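You operate a simulated robot arm through the tools that you are given. There is no shell and no other tool.

You run a simulated robot arm. Do the job below in one go: nothing can be reset, and whatever is moved stays where it is left.

TASK
Mount the orange hank taut on the swift and clip its end.
Fine: push the sliding peg right in first, draw it out after; the yarn clip goes in the white cup by the swift; the other hanks stay; the table's other dials, levers and buttons end as they began.

The check looks at the end state, three seconds after you hand in, the way a careful person would. Anything else that was tipped, shoved, dropped, spilled or broken makes it a failure.

THE ROBOT
A 7-joint arm with a two-finger parallel gripper, fixed in place. Base frame: the origin is at the foot of the arm, x ahead of it, y to its left, z up; the work surface is at about z = 76. Units: cm, degrees, N and s.
With the tool pointing down near the work surface it reaches from about 44 to 92 cm from the base axis. Its first joint turns from -143.0 to 143.0 degrees. Payload 3 kg.
The tool frame sits at the grasp point between the pads (the TCP): z along the fingers, y along the line on which they close. The tips reach 3 cm beyond it. The gripper opens to 9.4 cm. The fingers are 2.8 cm wide and 1 cm thick; the gripper's body (5 by 9.6 cm) begins 5.5 cm behind the TCP.
Orientation is that of the tool frame in the base frame, as [roll, pitch, yaw] about the fixed x, y, z axes, in that order (R = Rz(yaw) Ry(pitch) Rx(roll)). With the fingers straight down and closing along the base's y, the tool's x points along the base's -x, its y along +y and its z along -z.

THE INTERFACE
- The arm moves only by the tool move_arm. Its argument "increments" is a list that holds one entry, the list of rows, each a list of 7 numbers: the shift along the tool's x, y, z in units of 400 mm (1.0 is 400 mm), then the turn, a rotation vector about the tool's x, y, z in units of 90 degrees (1.0 is 90 degrees), then the finger opening in cm, from 0 to 9.4. In form: [[[tx, ty, tz, rx, ry, rz, hand], ...]]. A call has 1 to 20 rows; each row is the pose to reach, as a shift and turn from the pose commanded when the call began, along the tool's axes at that moment. A call with a number of a shift or a turn outside -1 to 1 is refused whole. Each row takes 0.2 s and may step no farther than 5 cm and 8.6 degrees from the row before; otherwise, or with a gripper value out of range, the whole call is refused. A pose out of reach is approached as far as the arm can. The call stops where the force on the tool passes 40 N (or 10 N more than at its start, if that is more) or the arm is blocked; 0.2 s more then pass. The fingers move at their own pace (about 7.2 cm/s each) and stop on an object; they squeeze with about 42 N. The grip force told is the motor's: it shows also when the fingers shut on nothing. Time passes only in rows, and 0.2 s behind the last, so rows that repeat a pose let the fingers close. It gives the time, the measured TCP pose, the force on the tool (base axes), the opening and the grip force at its end, in the units of the frame above (readings bear some noise), with the torque about the TCP (base axes, N m) and any sound that the robot's microphone picked up, and new pictures: "pictures" is both (left out), scene, wrist or none.
- Cameras (640 x 400 px; columns grow to the right, rows downward): "scene" is fixed at [5.44, -65.11, 155.42]; the picture's right is [0.78, -0.63, 0.00], its down [-0.33, -0.41, -0.85] and it looks along [0.53, 0.66, -0.53] (base axes); focal length 350 px, centre (320, 200). "wrist" rides on the gripper at [7.6, 1.4, -10.3] in the tool frame; the picture's right is [-0.18, 0.98, 0.00], its down [-0.75, -0.14, -0.64] and it looks along [-0.63, -0.12, 0.77] (tool axes); focal length 243 px, centre (320, 200). There is no depth. A picture from a camera that has moved, and an enlarged one, comes with that camera's place and axes in the base frame and with its lens. The place of the scene camera against the robot may be out by one fixed shift of up to 2.5 cm in any direction.
- inspect(camera, box): a new picture of the part [left, top, right, bottom] of that camera's present view, enlarged. No time passes.
- finish_job(): hands the job in; it is judged then, once.

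Nothing tells you positions but the pictures and the camera data. Unless the task says otherwise, let go and move clear before handing in.

The tools are called after "Request:" as a command line: name --argument value ..., lists and objects as JSON in quotes. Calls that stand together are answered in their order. move_arm: Moves the arm, as the interface text tells. Its arguments: {"type":"object","properties":{"increments":{"type":"array","items":{"type":"array","items":{"type":"array","items":{"type":"number"}}}},"pictures":{"type":"string","enum":["both","scene","wrist","none"]}},"required":["increments"]} The other tools are called the same way: inspect (camera, box) takes an enlarged picture of a part of a camera's view; finish_job () hands the job in.

At the start:

```text
time_s: 0.0
ee_pos: [65.56, 32.58, 107.5]
orientation: [-180.0, 0.0, -180.0]
force: [-0.5, 0.0, -0.8]
ft_torque: [-0.02, -0.01, 0.0]
grip_width: 9.41
gripper_force: 0.1
```

scene: 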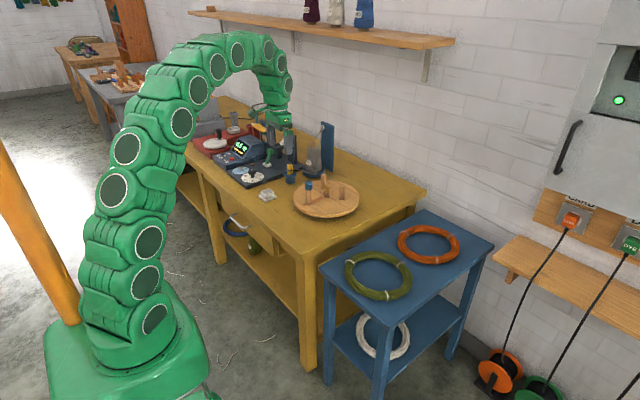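
wrist: 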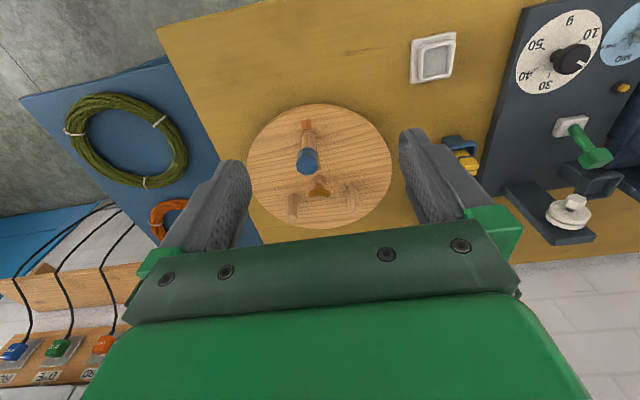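

I see a yellow table with a wooden swift disc (with pegs), a black machine with dials, and a blue side table with green and orange hanks. I'll look closer before moving.

Request:
inspect --camera "scene" --box '[180, 90, 380, 220]'

Request:
inspect --camera "scene" --box '[280, 160, 380, 225]'

Request:
inspect --camera "scene" --box '[320, 200, 500, 320]'

Request:
inspect --camera "wrist" --box '[220, 80, 420, 240]'

Request:
inspect --camera "wrist" --box '[400, 0, 640, 260]'

Request:
inspect --camera "scene" --box '[240, 120, 340, 190]'

```text
3.08 times, centred on (280, 155) of scene
camera zoom: at [5.44, -65.11, 155.42], right [0.78, -0.63, 0.0], down [-0.33, -0.41, -0.85], along [0.53, 0.66, -0.53], focal length 1076 px, centre (443, 338)
```

zoom: 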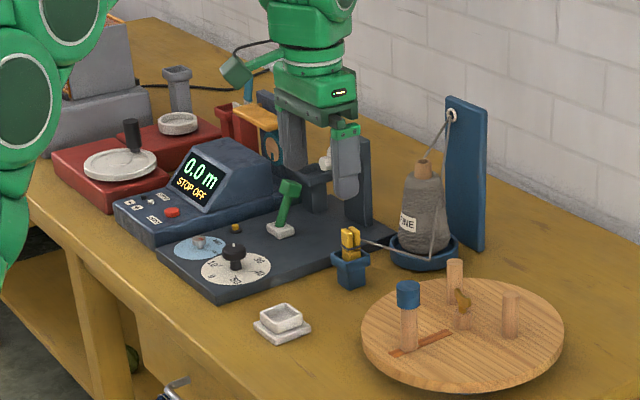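

```text
6.15 times, centred on (330, 192) of scene
camera zoom: at [5.44, -65.11, 155.42], right [0.78, -0.63, 0.0], down [-0.33, -0.41, -0.85], along [0.53, 0.66, -0.53], focal length 2152 px, centre (258, 246)
```

zoom: 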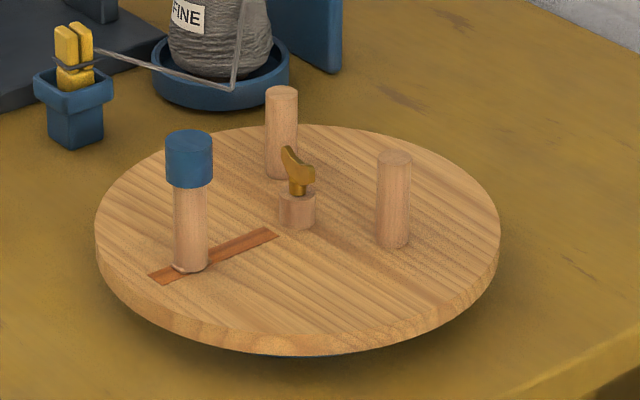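

```text
3.33 times, centred on (410, 260) of scene
camera zoom: at [5.44, -65.11, 155.42], right [0.78, -0.63, 0.0], down [-0.33, -0.41, -0.85], along [0.53, 0.66, -0.53], focal length 1166 px, centre (20, 0)
```

zoom: 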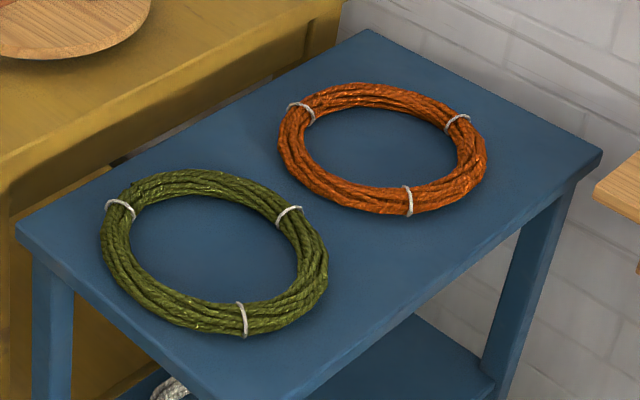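

```text
2.50 times, centred on (320, 160) of wrist
camera zoom: at [57.98, 34.1, 117.78], right [0.18, 0.98, 0.0], down [0.75, -0.14, 0.64], along [0.63, -0.12, -0.77], focal length 606 px, centre (320, 300)
```

zoom: 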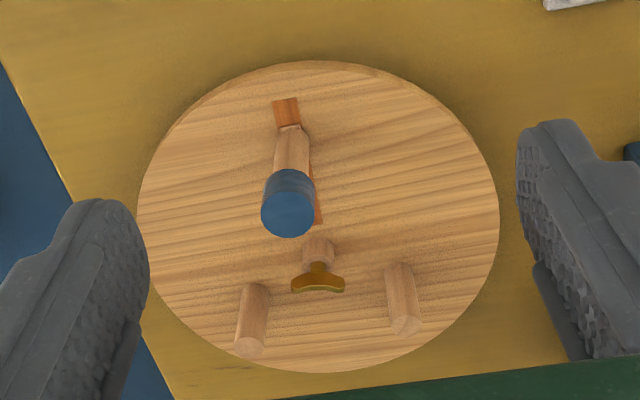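

```text
1.54 times, centred on (520, 130) of wrist
camera zoom: at [57.98, 34.1, 117.78], right [0.18, 0.98, 0.0], down [0.75, -0.14, 0.64], along [0.63, -0.12, -0.77], focal length 373 px, centre (12, 308)
```

zoom: 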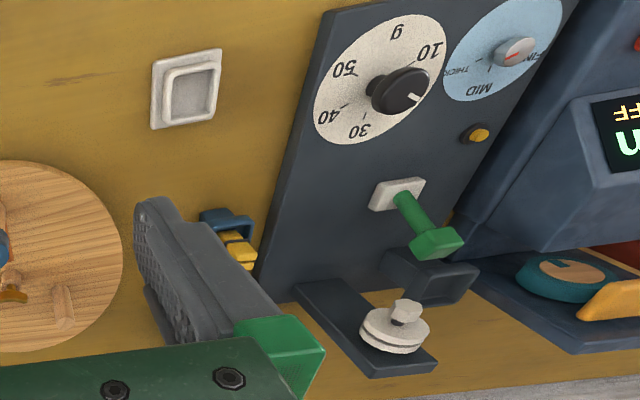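

```text
5.71 times, centred on (290, 155) of scene
camera zoom: at [5.44, -65.11, 155.42], right [0.78, -0.63, 0.0], down [-0.33, -0.41, -0.85], along [0.53, 0.66, -0.53], focal length 1998 px, centre (491, 457)
```

zoom: 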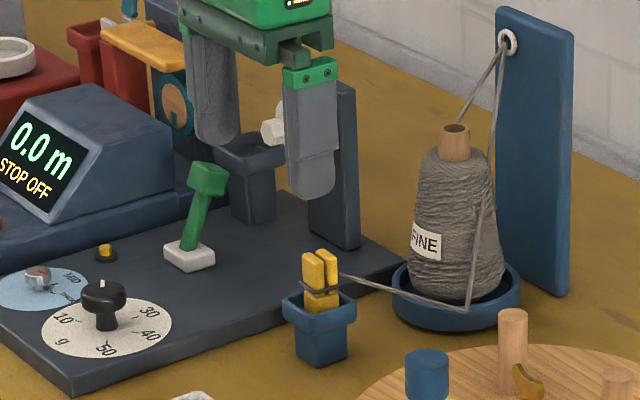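

The swift is a wooden disc centred near (81, 29.5), with a blue-capped sliding peg in a slot on the near side, two fixed pegs and a brass thing in the middle. The orange hank lies on the blue table near x≈100, y≈-10. I'll move over for a closer look at it.

Request:
move_arm --increments '[[[-0.02, -0.111, 0, 0, 0, 0, 9.4], [-0.04, -0.222, 0, 0, 0, 0, 9.4], [-0.06, -0.333, 0, 0, 0, 0, 9.4], [-0.08, -0.444, 0, 0, 0, 0, 9.4], [-0.1, -0.555, 0, 0, 0, 0, 9.4], [-0.12, -0.666, 0, 0, 0, 0, 9.4], [-0.14, -0.777, 0, 0, 0, 0, 9.4], [-0.16, -0.888, 0, 0, 0, 0, 9.4], [-0.18, -1.0, 0, 0, 0, 0, 9.4]]]' --pictures "both"

```text
time_s: 2.0
ee_pos: [73.04, -7.57, 107.77]
orientation: [180.0, 0.0, -179.9]
force: [0.0, 0.0, -0.3]
ft_torque: [0.02, -0.01, 0.01]
grip_width: 9.46
gripper_force: 0.0
camera wrist: at [65.54, -6.08, 118.04], right [0.18, 0.98, 0.0], down [0.75, -0.14, 0.64], along [0.63, -0.12, -0.77], focal length 243 px, centre (320, 200)
```

scene: 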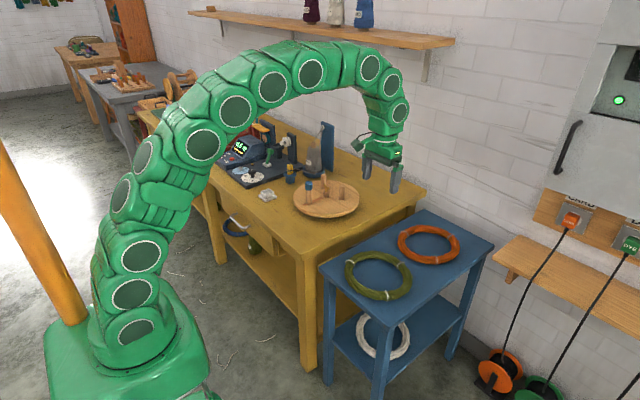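
wrist: 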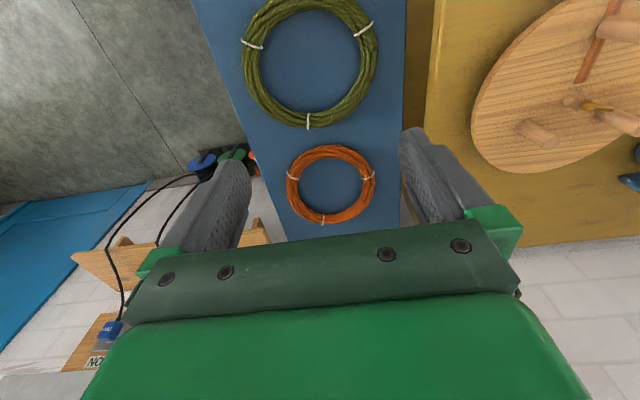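

Request:
inspect --camera "wrist" --box '[270, 130, 400, 240]'

Request:
inspect --camera "scene" --box '[390, 210, 470, 270]'

Request:
inspect --camera "scene" --box '[500, 0, 640, 300]'

Request:
inspect --camera "scene" --box '[220, 110, 340, 210]'

Request:
inspect --camera "wrist" --box '[440, 0, 640, 200]'

Request:
inspect --camera "scene" --box '[280, 110, 360, 170]'

```text
3.64 times, centred on (335, 185) of wrist
camera zoom: at [65.54, -6.08, 118.04], right [0.18, 0.98, 0.0], down [0.75, -0.14, 0.64], along [0.63, -0.12, -0.77], focal length 882 px, centre (266, 254)
```

zoom: 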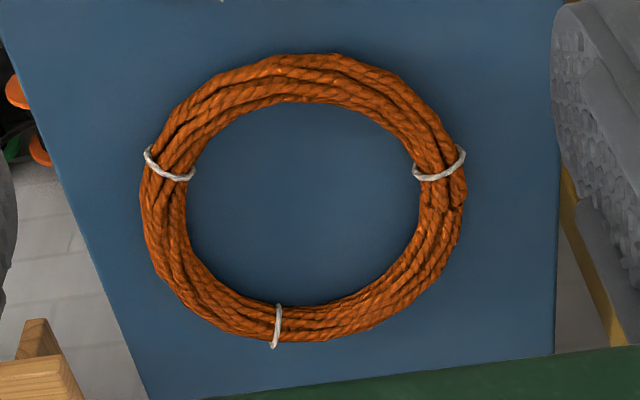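

```text
6.67 times, centred on (430, 240) of scene
camera zoom: at [5.44, -65.11, 155.42], right [0.78, -0.63, 0.0], down [-0.33, -0.41, -0.85], along [0.53, 0.66, -0.53], focal length 2331 px, centre (-413, -67)
```

zoom: 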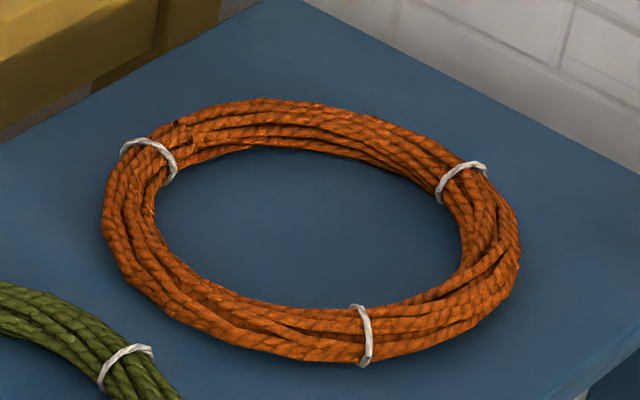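

```text
1.33 times, centred on (570, 150) of scene
camera zoom: at [5.44, -65.11, 155.42], right [0.78, -0.63, 0.0], down [-0.33, -0.41, -0.85], along [0.53, 0.66, -0.53], focal length 466 px, centre (-13, 267)
```

zoom: 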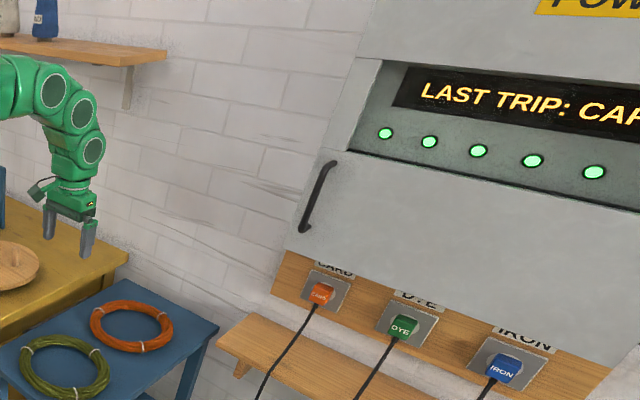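

```text
4.00 times, centred on (280, 160) of scene
camera zoom: at [5.44, -65.11, 155.42], right [0.78, -0.63, 0.0], down [-0.33, -0.41, -0.85], along [0.53, 0.66, -0.53], focal length 1399 px, centre (480, 360)
```

zoom: 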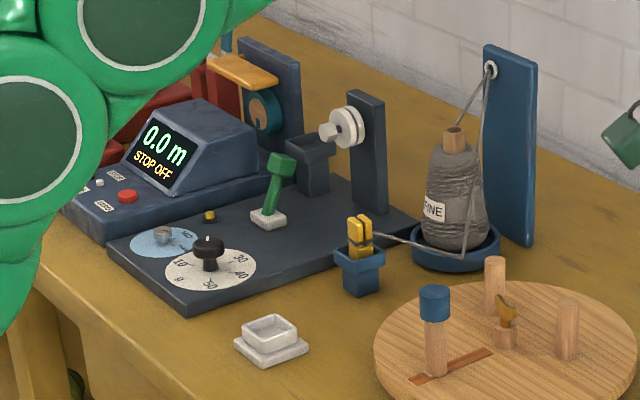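

```text
2.00 times, centred on (540, 100) of wrist
camera zoom: at [65.54, -6.08, 118.04], right [0.18, 0.98, 0.0], down [0.75, -0.14, 0.64], along [0.63, -0.12, -0.77], focal length 485 px, centre (-120, 400)
```

zoom: 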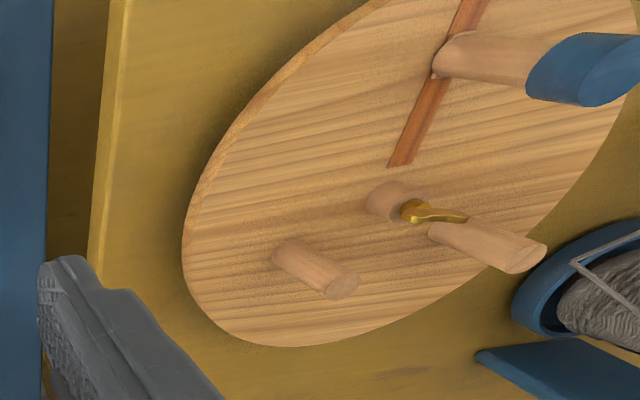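

```text
6.67 times, centred on (320, 140) of scene
camera zoom: at [5.44, -65.11, 155.42], right [0.78, -0.63, 0.0], down [-0.33, -0.41, -0.85], along [0.53, 0.66, -0.53], focal length 2331 px, centre (320, 600)
```

zoom: 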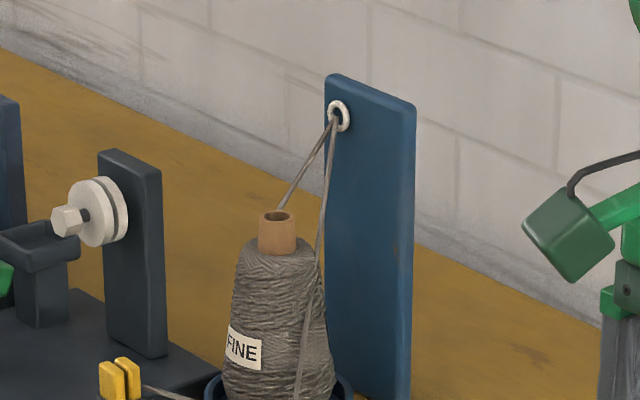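

Request:
inspect --camera "scene" --box '[318, 176, 350, 200]'

Request:
inspect --camera "scene" --box '[280, 160, 304, 190]'

Request:
inspect --camera "scene" --box '[252, 180, 284, 206]'

Request:
inspect --camera "scene" --box '[225, 130, 300, 190]'

Request:
inspect --camera "wrist" --box '[560, 70, 640, 130]'

Request:
inspect --camera "scene" --box '[60, 30, 220, 160]'

```text
16.00 times, centred on (334, 188) of scene
camera zoom: at [5.44, -65.11, 155.42], right [0.78, -0.63, 0.0], down [-0.33, -0.41, -0.85], along [0.53, 0.66, -0.53], focal length 5594 px, centre (96, 392)
```

zoom: 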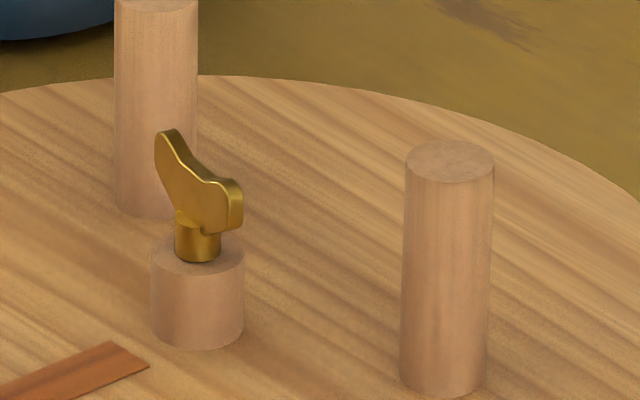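

```text
13.33 times, centred on (292, 175) of scene
camera zoom: at [5.44, -65.11, 155.42], right [0.78, -0.63, 0.0], down [-0.33, -0.41, -0.85], along [0.53, 0.66, -0.53], focal length 4662 px, centre (693, 533)
```

zoom: 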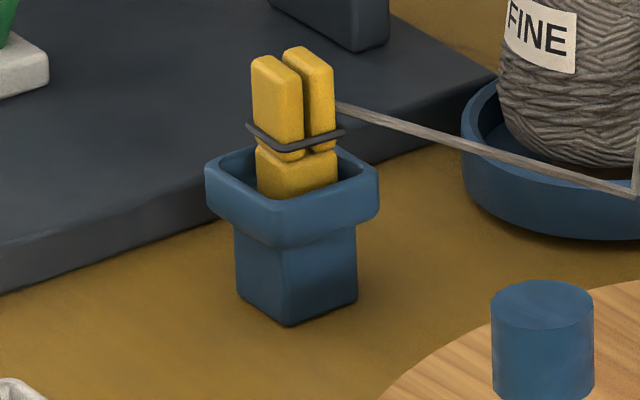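

```text
15.38 times, centred on (268, 193) of scene
camera zoom: at [5.44, -65.11, 155.42], right [0.78, -0.63, 0.0], down [-0.33, -0.41, -0.85], along [0.53, 0.66, -0.53], focal length 5379 px, centre (1120, 308)
```

zoom: 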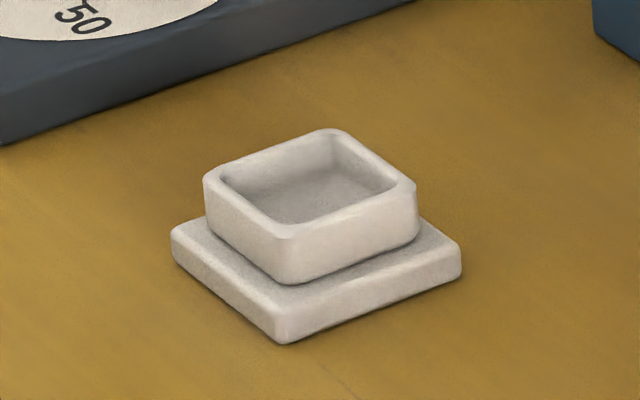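

```text
6.67 times, centred on (262, 160) of scene
camera zoom: at [5.44, -65.11, 155.42], right [0.78, -0.63, 0.0], down [-0.33, -0.41, -0.85], along [0.53, 0.66, -0.53], focal length 2331 px, centre (703, 467)
```

zoom: 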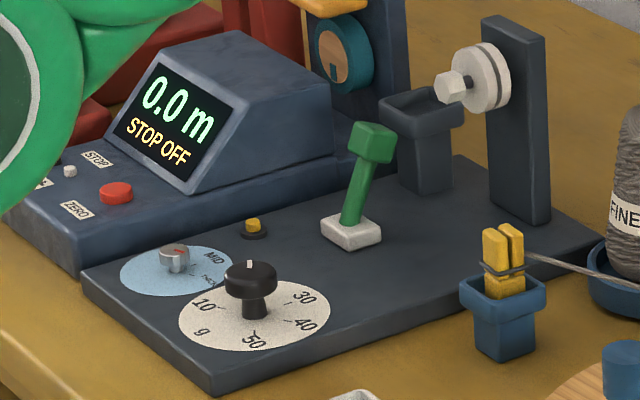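

```text
6.67 times, centred on (600, 100) of wrist
camera zoom: at [65.54, -6.08, 118.04], right [0.18, 0.98, 0.0], down [0.75, -0.14, 0.64], along [0.63, -0.12, -0.77], focal length 1618 px, centre (-1547, 867)
```

zoom: 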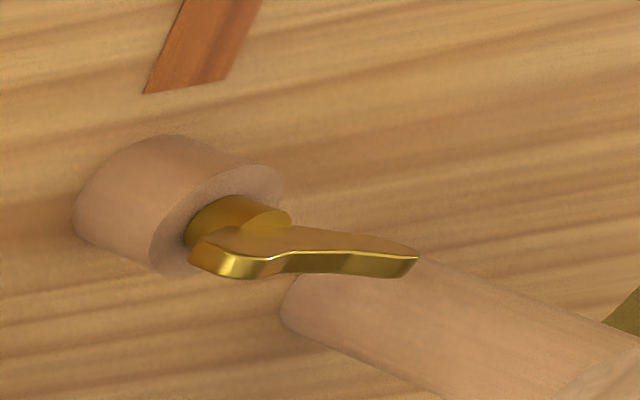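

```text
3.08 times, centred on (140, 95) of scene
camera zoom: at [5.44, -65.11, 155.42], right [0.78, -0.63, 0.0], down [-0.33, -0.41, -0.85], along [0.53, 0.66, -0.53], focal length 1076 px, centre (874, 523)
```

zoom: 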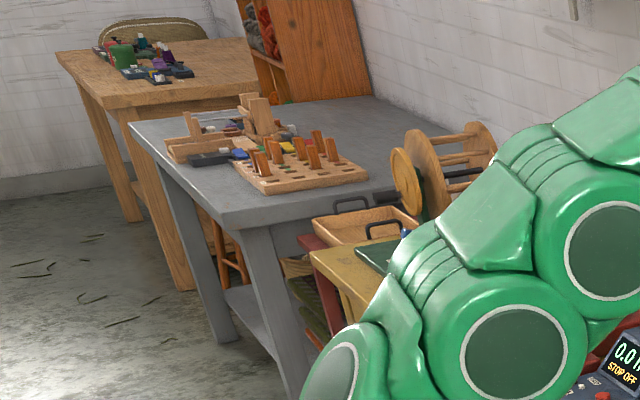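

Orange hank: centre about (100, -10), outer radius ≈10.7 cm, lying at z≈71 on the blue table. The swift disc top is near z=80, its centre near (84, 29), with the blue-capped peg at about (75, 29). The yellow clip sits in the blue cup near (82, 53) and the white cup is near (68, 49). Next I go above the capped peg.

Request:
move_arm --increments '[[[-0.005, 0.1, 0.025, 0, 0, 0, 9.4], [-0.01, 0.2, 0.05, 0, 0, 0, 9.4], [-0.015, 0.3, 0.075, 0, 0, 0, 9.0], [-0.02, 0.4, 0.1, 0, 0, 0, 8.0], [-0.025, 0.5, 0.125, 0, 0, 0, 7.0], [-0.03, 0.6, 0.15, 0, 0, 0, 6.0], [-0.035, 0.7, 0.175, 0, 0, 0, 6.0], [-0.042, 0.81, 0.21, 0, 0, 0, 6.0], [-0.05, 0.915, 0.245, 0, 0, 0, 6.0]]]' --pictures "both"

```text
time_s: 4.0
ee_pos: [74.73, 29.42, 97.86]
orientation: [180.0, 0.0, -179.9]
force: [0.3, -0.4, -0.1]
ft_torque: [-0.01, -0.03, 0.02]
grip_width: 6.0
gripper_force: 0.1
camera wrist: at [67.06, 30.86, 108.12], right [0.18, 0.98, 0.0], down [0.75, -0.14, 0.64], along [0.63, -0.12, -0.77], focal length 243 px, centre (320, 200)
```

scene: 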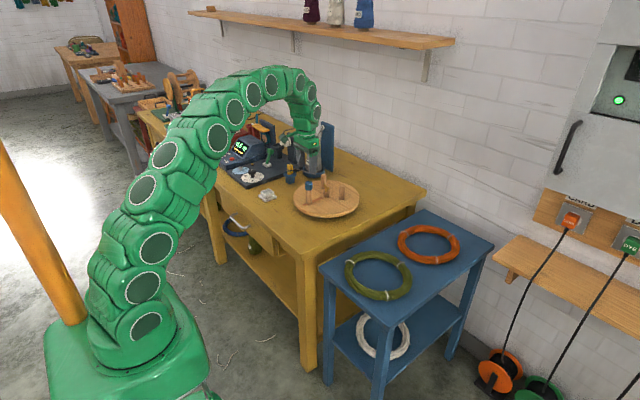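
wrist: 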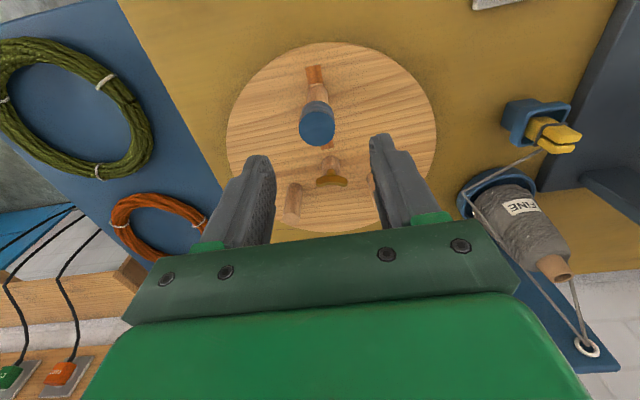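

Request:
inspect --camera "wrist" --box '[220, 30, 440, 240]'

Request:
inspect --camera "wrist" --box '[440, 60, 640, 200]'

Request:
inspect --camera "wrist" --box '[270, 50, 370, 200]'

```text
1.90 times, centred on (330, 135) of wrist
camera zoom: at [67.06, 30.86, 108.12], right [0.18, 0.98, 0.0], down [0.75, -0.14, 0.64], along [0.63, -0.12, -0.77], focal length 462 px, centre (301, 324)
```

zoom: 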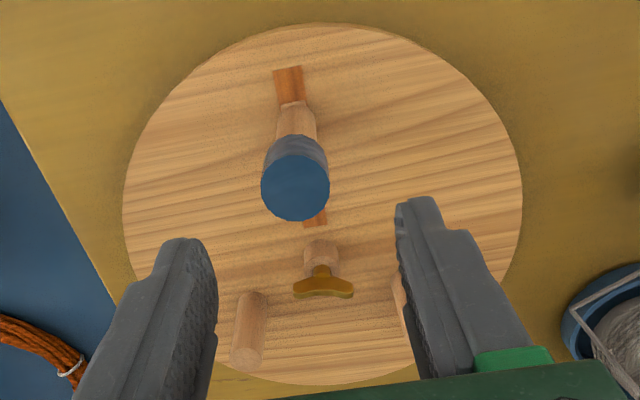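

```text
2.86 times, centred on (540, 130) of wrist
camera zoom: at [67.06, 30.86, 108.12], right [0.18, 0.98, 0.0], down [0.75, -0.14, 0.64], along [0.63, -0.12, -0.77], focal length 693 px, centre (-309, 400)
```

zoom: 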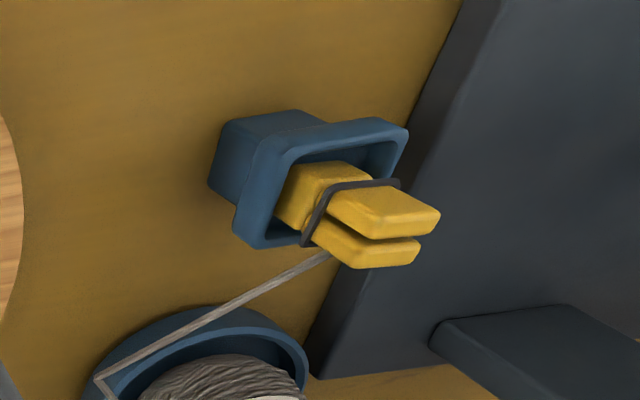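

```text
2.67 times, centred on (320, 125) of wrist
camera zoom: at [67.06, 30.86, 108.12], right [0.18, 0.98, 0.0], down [0.75, -0.14, 0.64], along [0.63, -0.12, -0.77], focal length 647 px, centre (320, 400)
```

zoom: 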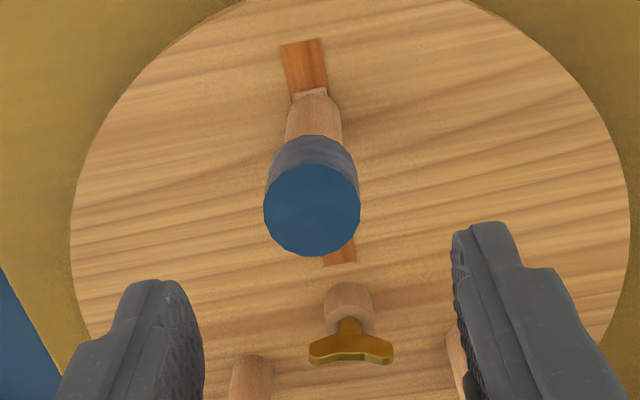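

The cap top is at about (75.1, 29.1, 89.1) and the slot runs along x at y≈29.1. I'll lower over the cap and grip it.

Request:
move_arm --increments '[[[-0.009, -0.009, 0.08, 0, 0, 0, 6.0], [-0.009, -0.009, 0.16, 0, 0, 0, 6.0], [-0.009, -0.009, 0.22, 0, 0, 0, 6.0], [-0.009, -0.009, 0.247, 0, 0, 0, 6.0], [-0.009, -0.009, 0.247, 0, 0, 0, 3.6]]]' --pictures "wrist"

```text
time_s: 5.2
ee_pos: [75.0, 28.86, 87.9]
orientation: [180.0, 0.0, -180.0]
force: [-0.2, 0.4, 0.3]
ft_torque: [-0.01, 0.01, 0.01]
grip_width: 3.6
gripper_force: 0.1
camera wrist: at [67.52, 30.35, 98.1], right [0.18, 0.98, 0.0], down [0.75, -0.14, 0.64], along [0.63, -0.12, -0.77], focal length 243 px, centre (320, 200)
```

wrist: 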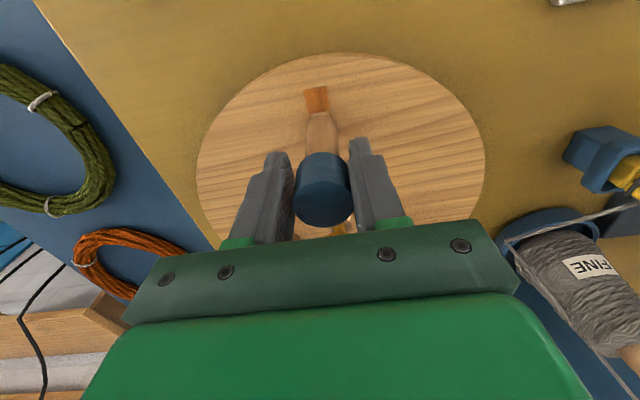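

Request:
move_arm --increments '[[[0, 0, 0, 0, 0, 0, 2.0], [0, 0, 0, 0, 0, 0, 2.0], [0, 0, 0, 0, 0, 0, 2.0]]]' --pictures "wrist"

```text
time_s: 6.0
ee_pos: [75.15, 28.88, 87.92]
orientation: [180.0, 0.0, -179.9]
force: [1.5, 1.6, -1.9]
ft_torque: [0.02, -0.33, 0.08]
grip_width: 2.98
gripper_force: 45.4
camera wrist: at [67.51, 30.35, 98.1], right [0.18, 0.98, 0.0], down [0.75, -0.14, 0.64], along [0.63, -0.12, -0.77], focal length 243 px, centre (320, 200)
```

wrist: 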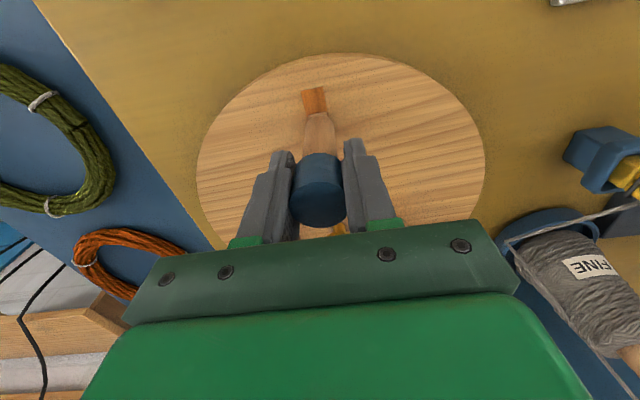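

Gripped at 2.98 cm. Now I slide the peg inward along +x until it meets the inner end of the slot.

Request:
move_arm --increments '[[[-0.015, 0, 0, 0, 0, 0, 2.0], [-0.03, 0, 0, 0, 0, 0, 2.0], [-0.045, 0, 0, 0, 0, 0, 2.0], [-0.06, 0, 0, 0, 0, 0, 2.0], [-0.075, 0, 0, 0, 0, 0, 2.0], [-0.09, 0, 0, 0, 0, 0, 2.0], [-0.105, 0, 0, 0, 0, 0, 2.0]]]' --pictures "both"

```text
time_s: 7.6
ee_pos: [79.38, 29.05, 87.91]
orientation: [-180.0, 0.1, 180.0]
force: [-2.2, 6.5, 7.2]
ft_torque: [0.12, 0.89, 0.25]
grip_width: 2.98
gripper_force: 44.8
camera wrist: at [71.73, 30.41, 98.1], right [0.18, 0.98, 0.0], down [0.75, -0.14, 0.64], along [0.63, -0.12, -0.77], focal length 243 px, centre (320, 200)
```

scene: 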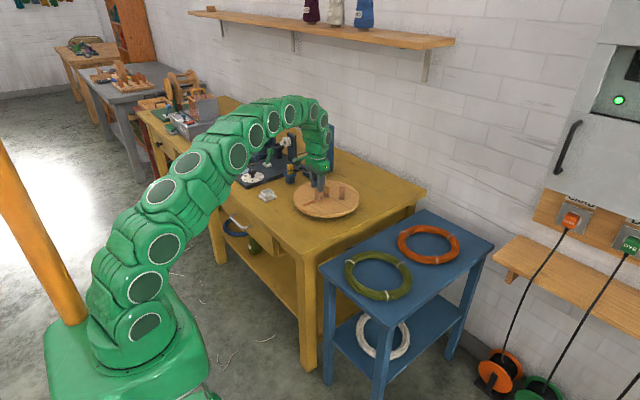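
wrist: 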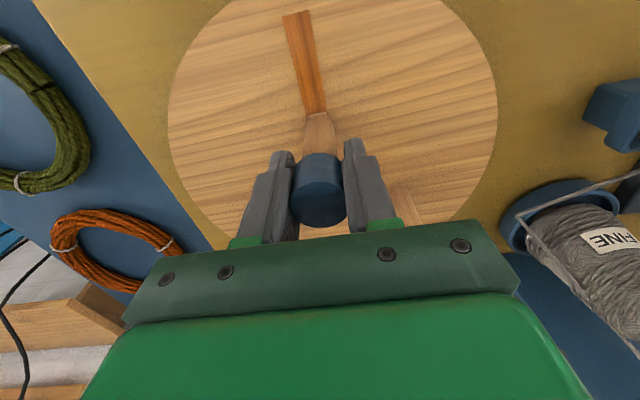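

Request:
move_arm --increments '[[[-0.01, 0, 0, 0, 0, 0, 2.0], [-0.02, 0, 0, 0, 0, 0, 2.0], [-0.03, 0, 0, 0, 0, 0, 2.0], [-0.04, 0, 0, 0, 0, 0, 2.0], [-0.05, 0, 0, 0, 0, 0, 2.0], [-0.06, 0, 0, 0, 0, 0, 2.0]]]' --pictures "both"

```text
time_s: 8.6
ee_pos: [80.57, 28.92, 87.71]
orientation: [-179.9, -0.4, -179.9]
force: [-7.7, -2.5, 3.2]
ft_torque: [-0.11, 1.25, -0.02]
grip_width: 2.98
gripper_force: 44.6
stopped in row 4: the force on the tool passed its limit at 43 N (the readings are from after the stop); the commanded pose is now the measured one
camera wrist: at [73.05, 30.42, 98.14], right [0.18, 0.98, 0.0], down [0.76, -0.14, 0.64], along [0.63, -0.12, -0.77], focal length 243 px, centre (320, 200)
```

scene: 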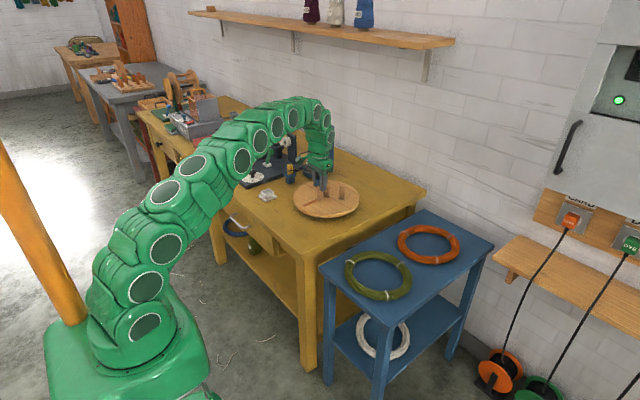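
wrist: 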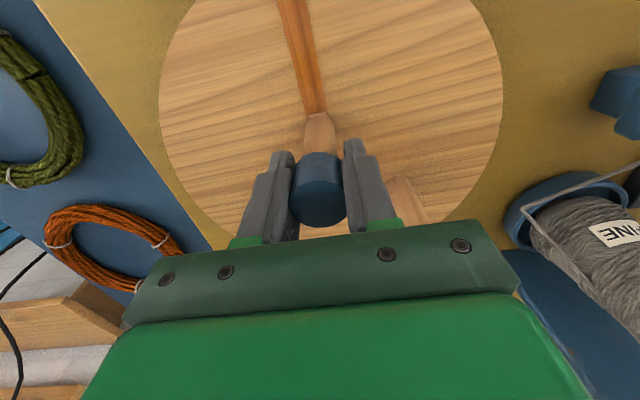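

The peg hit its inner stop at x≈80.6 (43 N). I'll release and rise straight up to look.

Request:
move_arm --increments '[[[0, 0, 0, 0, 0, 0, 4.0], [0, 0, 0, 0, 0, 0, 6.0], [0, 0, 0, 0, 0, 0, 6.0], [0, 0, -0.1, 0, 0, 0, 6.0], [0, 0, -0.2, 0, 0, 0, 6.0], [0.1, 0, -0.3, 0, 0, 0, 6.0], [0.2, 0, -0.36, 0, 0, 0, 6.0], [0.3, 0, -0.42, 0, 0, 0, 6.0], [0.36, 0, -0.48, 0, 0, 0, 6.0]]]' --pictures "both"

```text
refused: row 6 steps farther than a row can; nothing moved
```

Request:
move_arm --increments '[[[0, 0, 0, 0, 0, 0, 4.0], [0, 0, 0, 0, 0, 0, 6.0], [0, 0, 0, 0, 0, 0, 6.0], [0, 0, -0.1, 0, 0, 0, 6.0], [0, 0, -0.2, 0, 0, 0, 6.0], [0.08, 0, -0.28, 0, 0, 0, 6.0], [0.16, 0, -0.35, 0, 0, 0, 6.0], [0.24, 0, -0.42, 0, 0, 0, 6.0], [0.32, 0, -0.48, 0, 0, 0, 6.0]]]' --pictures "both"

```text
time_s: 10.6
ee_pos: [68.05, 28.9, 106.98]
orientation: [-179.9, -0.4, -179.9]
force: [0.4, 0.0, 0.2]
ft_torque: [0.0, 0.01, 0.03]
grip_width: 5.98
gripper_force: 0.0
camera wrist: at [60.53, 30.33, 117.42], right [0.18, 0.98, 0.0], down [0.76, -0.14, 0.64], along [0.63, -0.12, -0.77], focal length 243 px, centre (320, 200)
```

scene: 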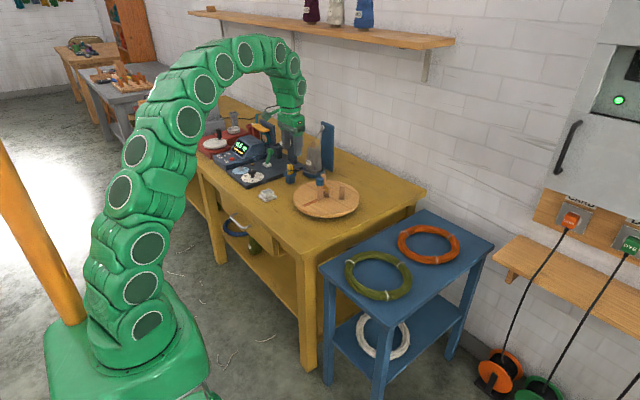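
wrist: 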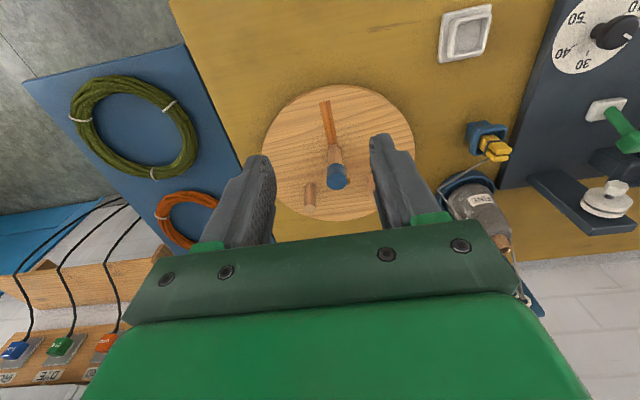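

Request:
inspect --camera "wrist" --box '[250, 70, 430, 230]'

Request:
inspect --camera "scene" --box '[280, 160, 380, 225]'

Request:
inspect --camera "wrist" --box '[420, 0, 540, 200]'

```text
2.50 times, centred on (340, 150) of wrist
camera zoom: at [60.53, 30.33, 117.42], right [0.18, 0.98, 0.0], down [0.76, -0.14, 0.64], along [0.63, -0.12, -0.77], focal length 606 px, centre (270, 325)
```

zoom: 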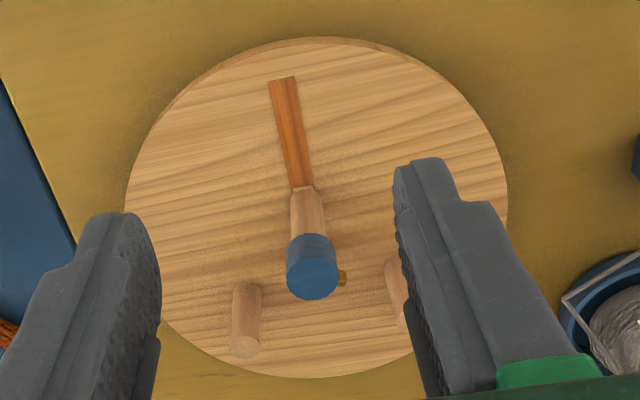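

```text
6.15 times, centred on (330, 192) of scene
camera zoom: at [5.44, -65.11, 155.42], right [0.78, -0.63, 0.0], down [-0.33, -0.41, -0.85], along [0.53, 0.66, -0.53], focal length 2152 px, centre (258, 246)
```

zoom: 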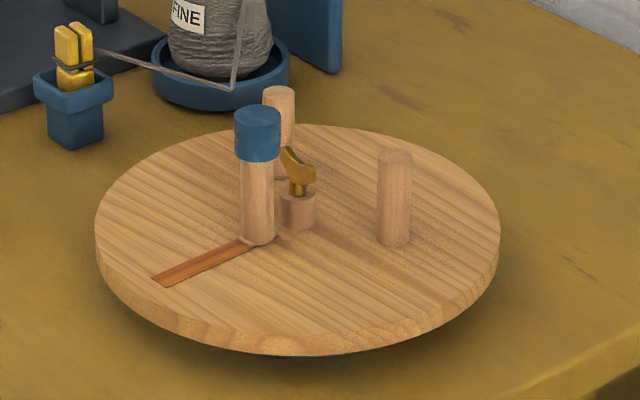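

```text
2.00 times, centred on (480, 100) of wrist
camera zoom: at [60.53, 30.33, 117.42], right [0.18, 0.98, 0.0], down [0.76, -0.14, 0.64], along [0.63, -0.12, -0.77], focal length 485 px, centre (0, 400)
```

zoom: 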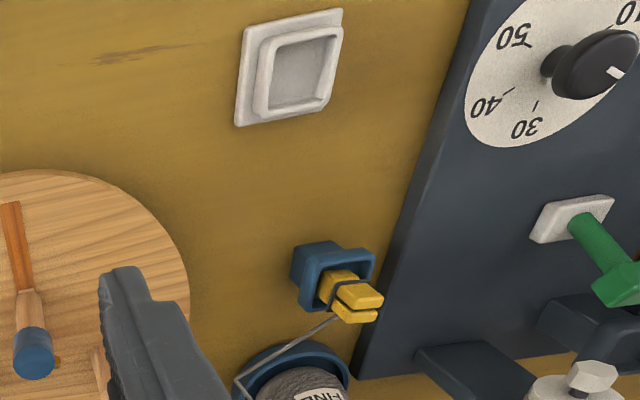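

The sliding peg is now right in. Next I turn the tool 90° and go to the orange hank, to grip its near edge with one finger inside the loop.

Request:
move_arm --increments '[[[-0.036, -0.087, 0.0, 0, 0, 0.0909, 6.0], [-0.073, -0.175, 0.01, 0, 0, 0.1818, 6.0], [-0.109, -0.262, 0.03, 0, 0, 0.2727, 6.0], [-0.145, -0.349, 0.05, 0, 0, 0.3636, 6.0], [-0.182, -0.436, 0.07, 0, 0, 0.4545, 6.0], [-0.218, -0.524, 0.1, 0, 0, 0.5455, 6.0], [-0.255, -0.611, 0.13, 0, 0, 0.6364, 6.0], [-0.291, -0.698, 0.16, 0, 0, 0.7273, 6.0], [-0.327, -0.785, 0.19, 0, 0, 0.8182, 6.0], [-0.364, -0.873, 0.22, 0, 0, 0.9091, 6.0], [-0.4, -0.96, 0.25, 0, 0, 1.0, 6.0]]]' --pictures "both"

```text
time_s: 13.0
ee_pos: [83.87, -9.57, 97.39]
orientation: [-179.8, 0.1, 90.0]
force: [-0.3, 0.8, 0.5]
ft_torque: [0.0, -0.01, 0.01]
grip_width: 5.99
gripper_force: 0.1
camera wrist: at [85.39, -1.75, 107.53], right [0.98, -0.18, 0.0], down [-0.14, -0.75, 0.64], along [-0.12, -0.63, -0.77], focal length 243 px, centre (320, 200)
```

scene: 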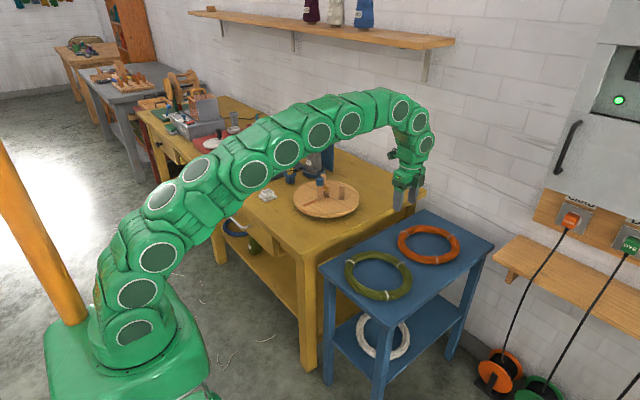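
wrist: 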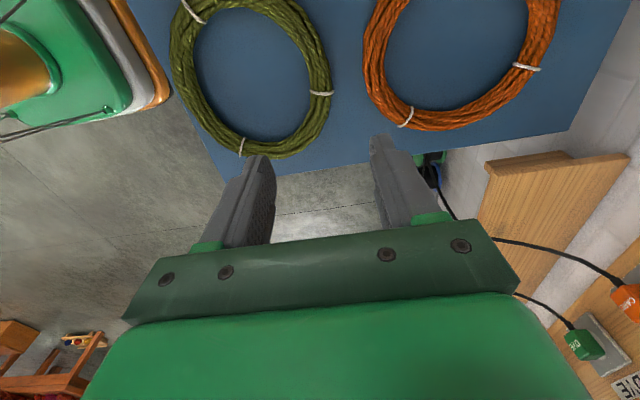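

Request:
inspect --camera "wrist" --box '[160, 0, 580, 200]'

Request:
inspect --camera "wrist" --box '[340, 0, 580, 150]'

```text
1.52 times, centred on (370, 100) of wrist
camera zoom: at [85.39, -1.75, 107.53], right [0.98, -0.18, 0.0], down [-0.14, -0.75, 0.64], along [-0.12, -0.63, -0.77], focal length 370 px, centre (244, 352)
```

zoom: 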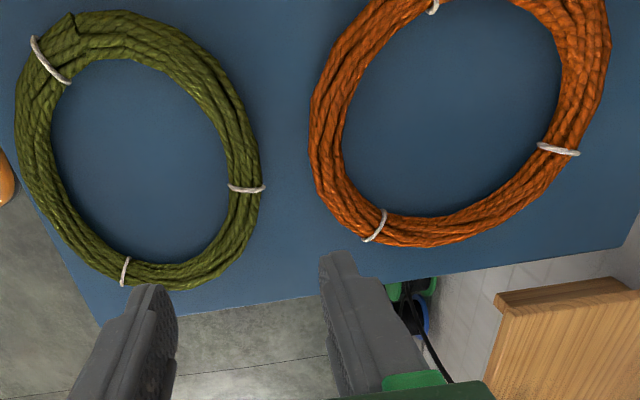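

```text
2.67 times, centred on (460, 75) of wrist
camera zoom: at [85.39, -1.75, 107.53], right [0.98, -0.18, 0.0], down [-0.14, -0.75, 0.64], along [-0.12, -0.63, -0.77], focal length 647 px, centre (-53, 533)
```

zoom: 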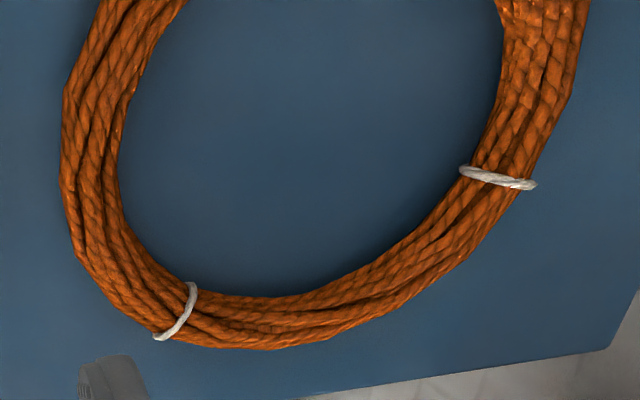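

The hank's tube near the robot spans x≈89.7–92.3 at z≈71, roughly oval (inner 17×15 cm), with a clear gap to the green hank. I'll move above the grip point at (91, -10).

Request:
move_arm --increments '[[[-0.002, 0.044, 0.1, 0, 0, 0, 5.6], [-0.005, 0.088, 0.2, 0, 0, 0, 5.6], [-0.008, 0.133, 0.3, 0, 0, 0, 5.6], [-0.01, 0.178, 0.4, 0, 0, 0, 5.6]]]' --pictures "both"

```text
time_s: 14.0
ee_pos: [90.93, -9.74, 80.91]
orientation: [-179.5, 0.1, 90.1]
force: [-0.1, 0.4, -0.9]
ft_torque: [-0.01, 0.0, -0.02]
grip_width: 5.6
gripper_force: 0.0
camera wrist: at [92.46, -2.05, 91.13], right [0.98, -0.18, -0.01], down [-0.13, -0.75, 0.64], along [-0.12, -0.63, -0.76], focal length 243 px, centre (320, 200)
```

scene: 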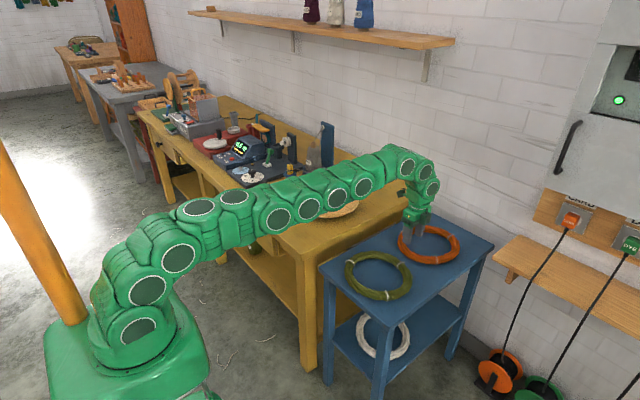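
wrist: 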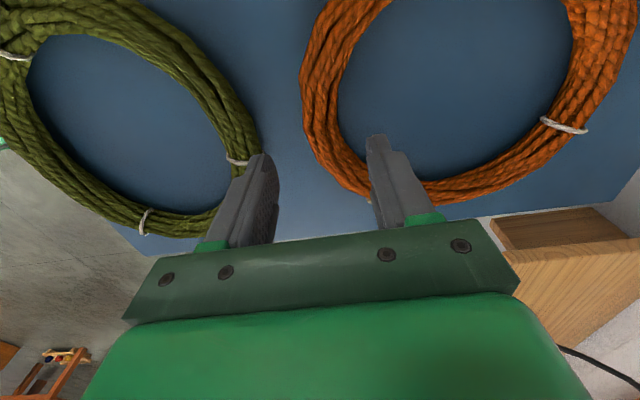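

Request:
move_arm --increments '[[[0.0, 0, 0.05, 0, 0, 0, 5.6], [0.0, 0, 0.1, 0, 0, 0, 5.6], [0.0, 0, 0.14, 0, 0, 0, 5.6], [0.0, 0, 0.165, 0, 0, 0, 5.6], [0.0, 0, 0.18, 0, 0, 0, 5.6]]]' --pictures "both"

```text
time_s: 15.2
ee_pos: [90.94, -9.86, 73.76]
orientation: [-179.6, 0.1, 90.1]
force: [0.2, -1.0, -0.3]
ft_torque: [0.02, 0.0, 0.0]
grip_width: 5.61
gripper_force: 0.0
camera wrist: at [92.44, -2.14, 83.9], right [0.98, -0.18, -0.01], down [-0.14, -0.75, 0.64], along [-0.12, -0.63, -0.77], focal length 243 px, centre (320, 200)
```

scene: 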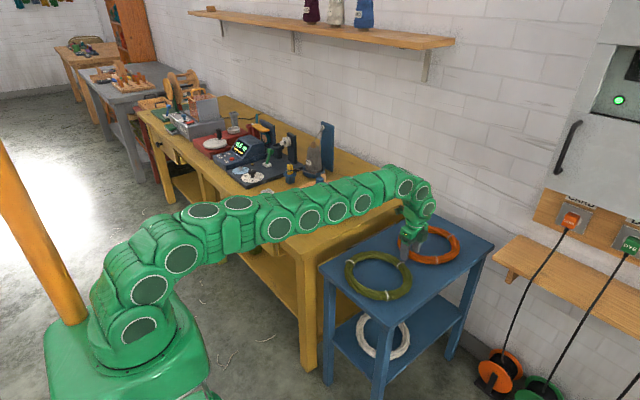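
wrist: 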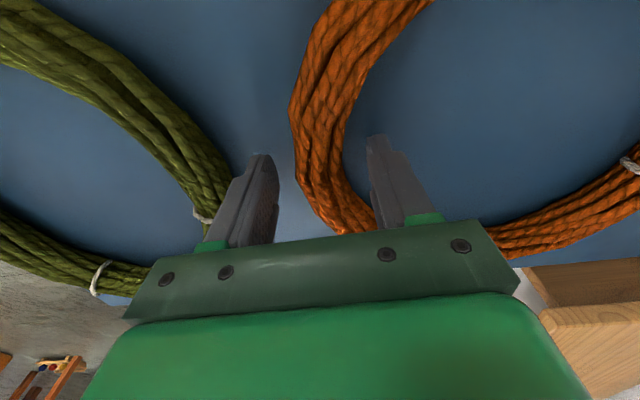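

Request:
inspect --camera "wrist" --box '[200, 80, 440, 240]'

Request:
inspect --camera "scene" --box '[380, 190, 470, 280]'

```text
2.50 times, centred on (320, 160) of wrist
camera zoom: at [92.44, -2.14, 83.9], right [0.98, -0.18, -0.01], down [-0.14, -0.75, 0.64], along [-0.12, -0.63, -0.77], focal length 606 px, centre (320, 300)
```

zoom: 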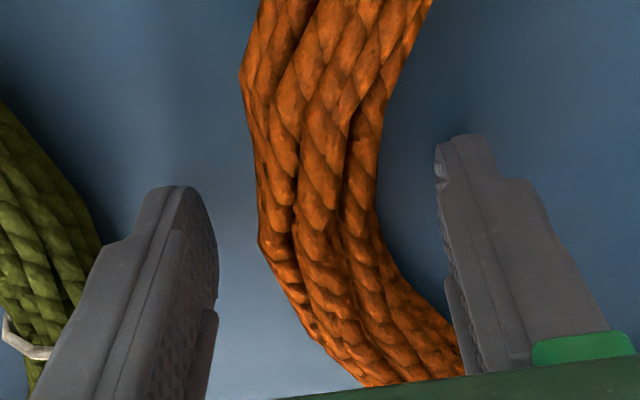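

```text
4.44 times, centred on (425, 235) of scene
camera zoom: at [5.44, -65.11, 155.42], right [0.78, -0.63, 0.0], down [-0.33, -0.41, -0.85], along [0.53, 0.66, -0.53], focal length 1554 px, centre (-147, 44)
```

zoom: 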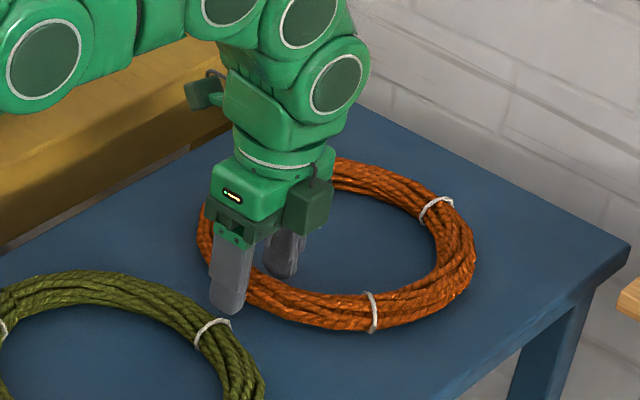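

The fingers straddle the tube well. I'll lower about 0.4 cm more and close on it.

Request:
move_arm --increments '[[[0, 0, 0.005, 0, 0, 0, 5.6], [0, 0, 0.011, 0, 0, 0, 5.6], [0, 0, 0.011, 0, 0, 0, 4.2], [0, 0, 0.011, 0, 0, 0, 3.0], [0, 0, 0.011, 0, 0, 0, 2.0], [0, 0, 0.011, 0, 0, 0, 1.0], [0, 0, 0.011, 0, 0, 0, 1.0]]]' --pictures "both"

```text
time_s: 16.8
ee_pos: [90.91, -9.89, 73.29]
orientation: [-179.7, 0.1, 90.1]
force: [-2.7, 1.8, 19.8]
ft_torque: [-0.11, 0.17, -0.49]
grip_width: 3.18
gripper_force: 41.9
camera wrist: at [92.42, -2.15, 83.57], right [0.98, -0.18, 0.0], down [-0.14, -0.75, 0.64], along [-0.12, -0.63, -0.77], focal length 243 px, centre (320, 200)
```

scene: 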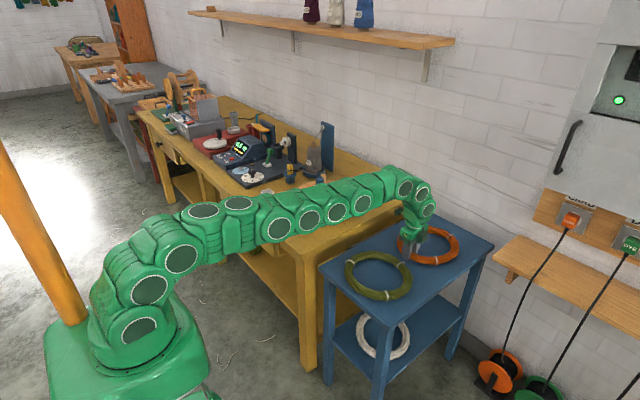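
wrist: 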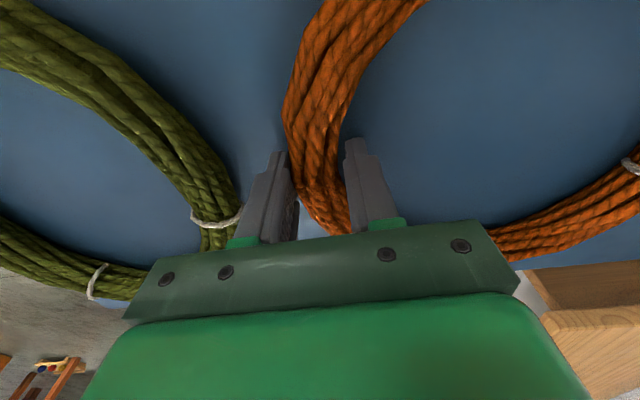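

Gripped (3.18 cm, 42 N). Now lift slowly and watch how the hank behaves.

Request:
move_arm --increments '[[[0, 0, -0.01, 0, 0, 0, 1.0], [0, 0, -0.03, 0, 0, 0, 1.0], [0, 0, -0.06, 0, 0, 0, 1.0], [0, 0, -0.09, 0, 0, 0, 1.0], [0, 0, -0.12, 0, 0, 0, 1.0], [0, 0, -0.15, 0, 0, 0, 1.0]]]' --pictures "both"

```text
time_s: 18.2
ee_pos: [90.91, -9.79, 79.2]
orientation: [-179.5, 0.2, 90.1]
force: [0.4, 0.2, -1.6]
ft_torque: [0.0, 0.12, -0.01]
grip_width: 3.14
gripper_force: 42.3
camera wrist: at [92.44, -2.13, 89.42], right [0.98, -0.18, -0.01], down [-0.14, -0.75, 0.64], along [-0.12, -0.63, -0.76], focal length 243 px, centre (320, 200)
```

scene: 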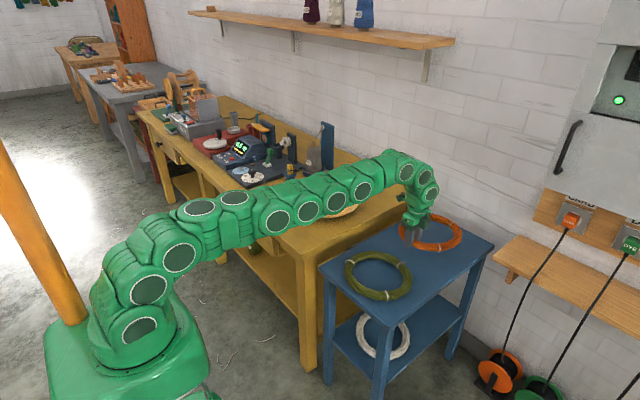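
wrist: 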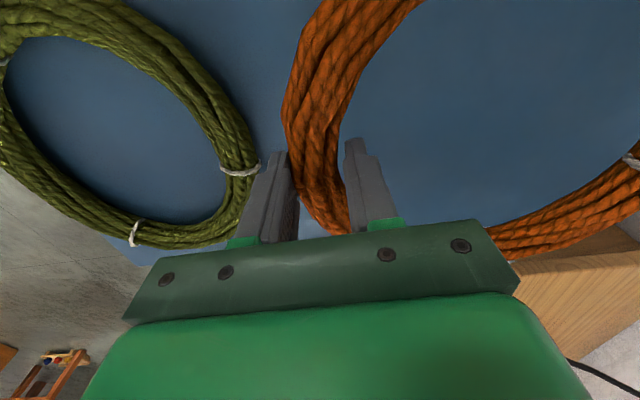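

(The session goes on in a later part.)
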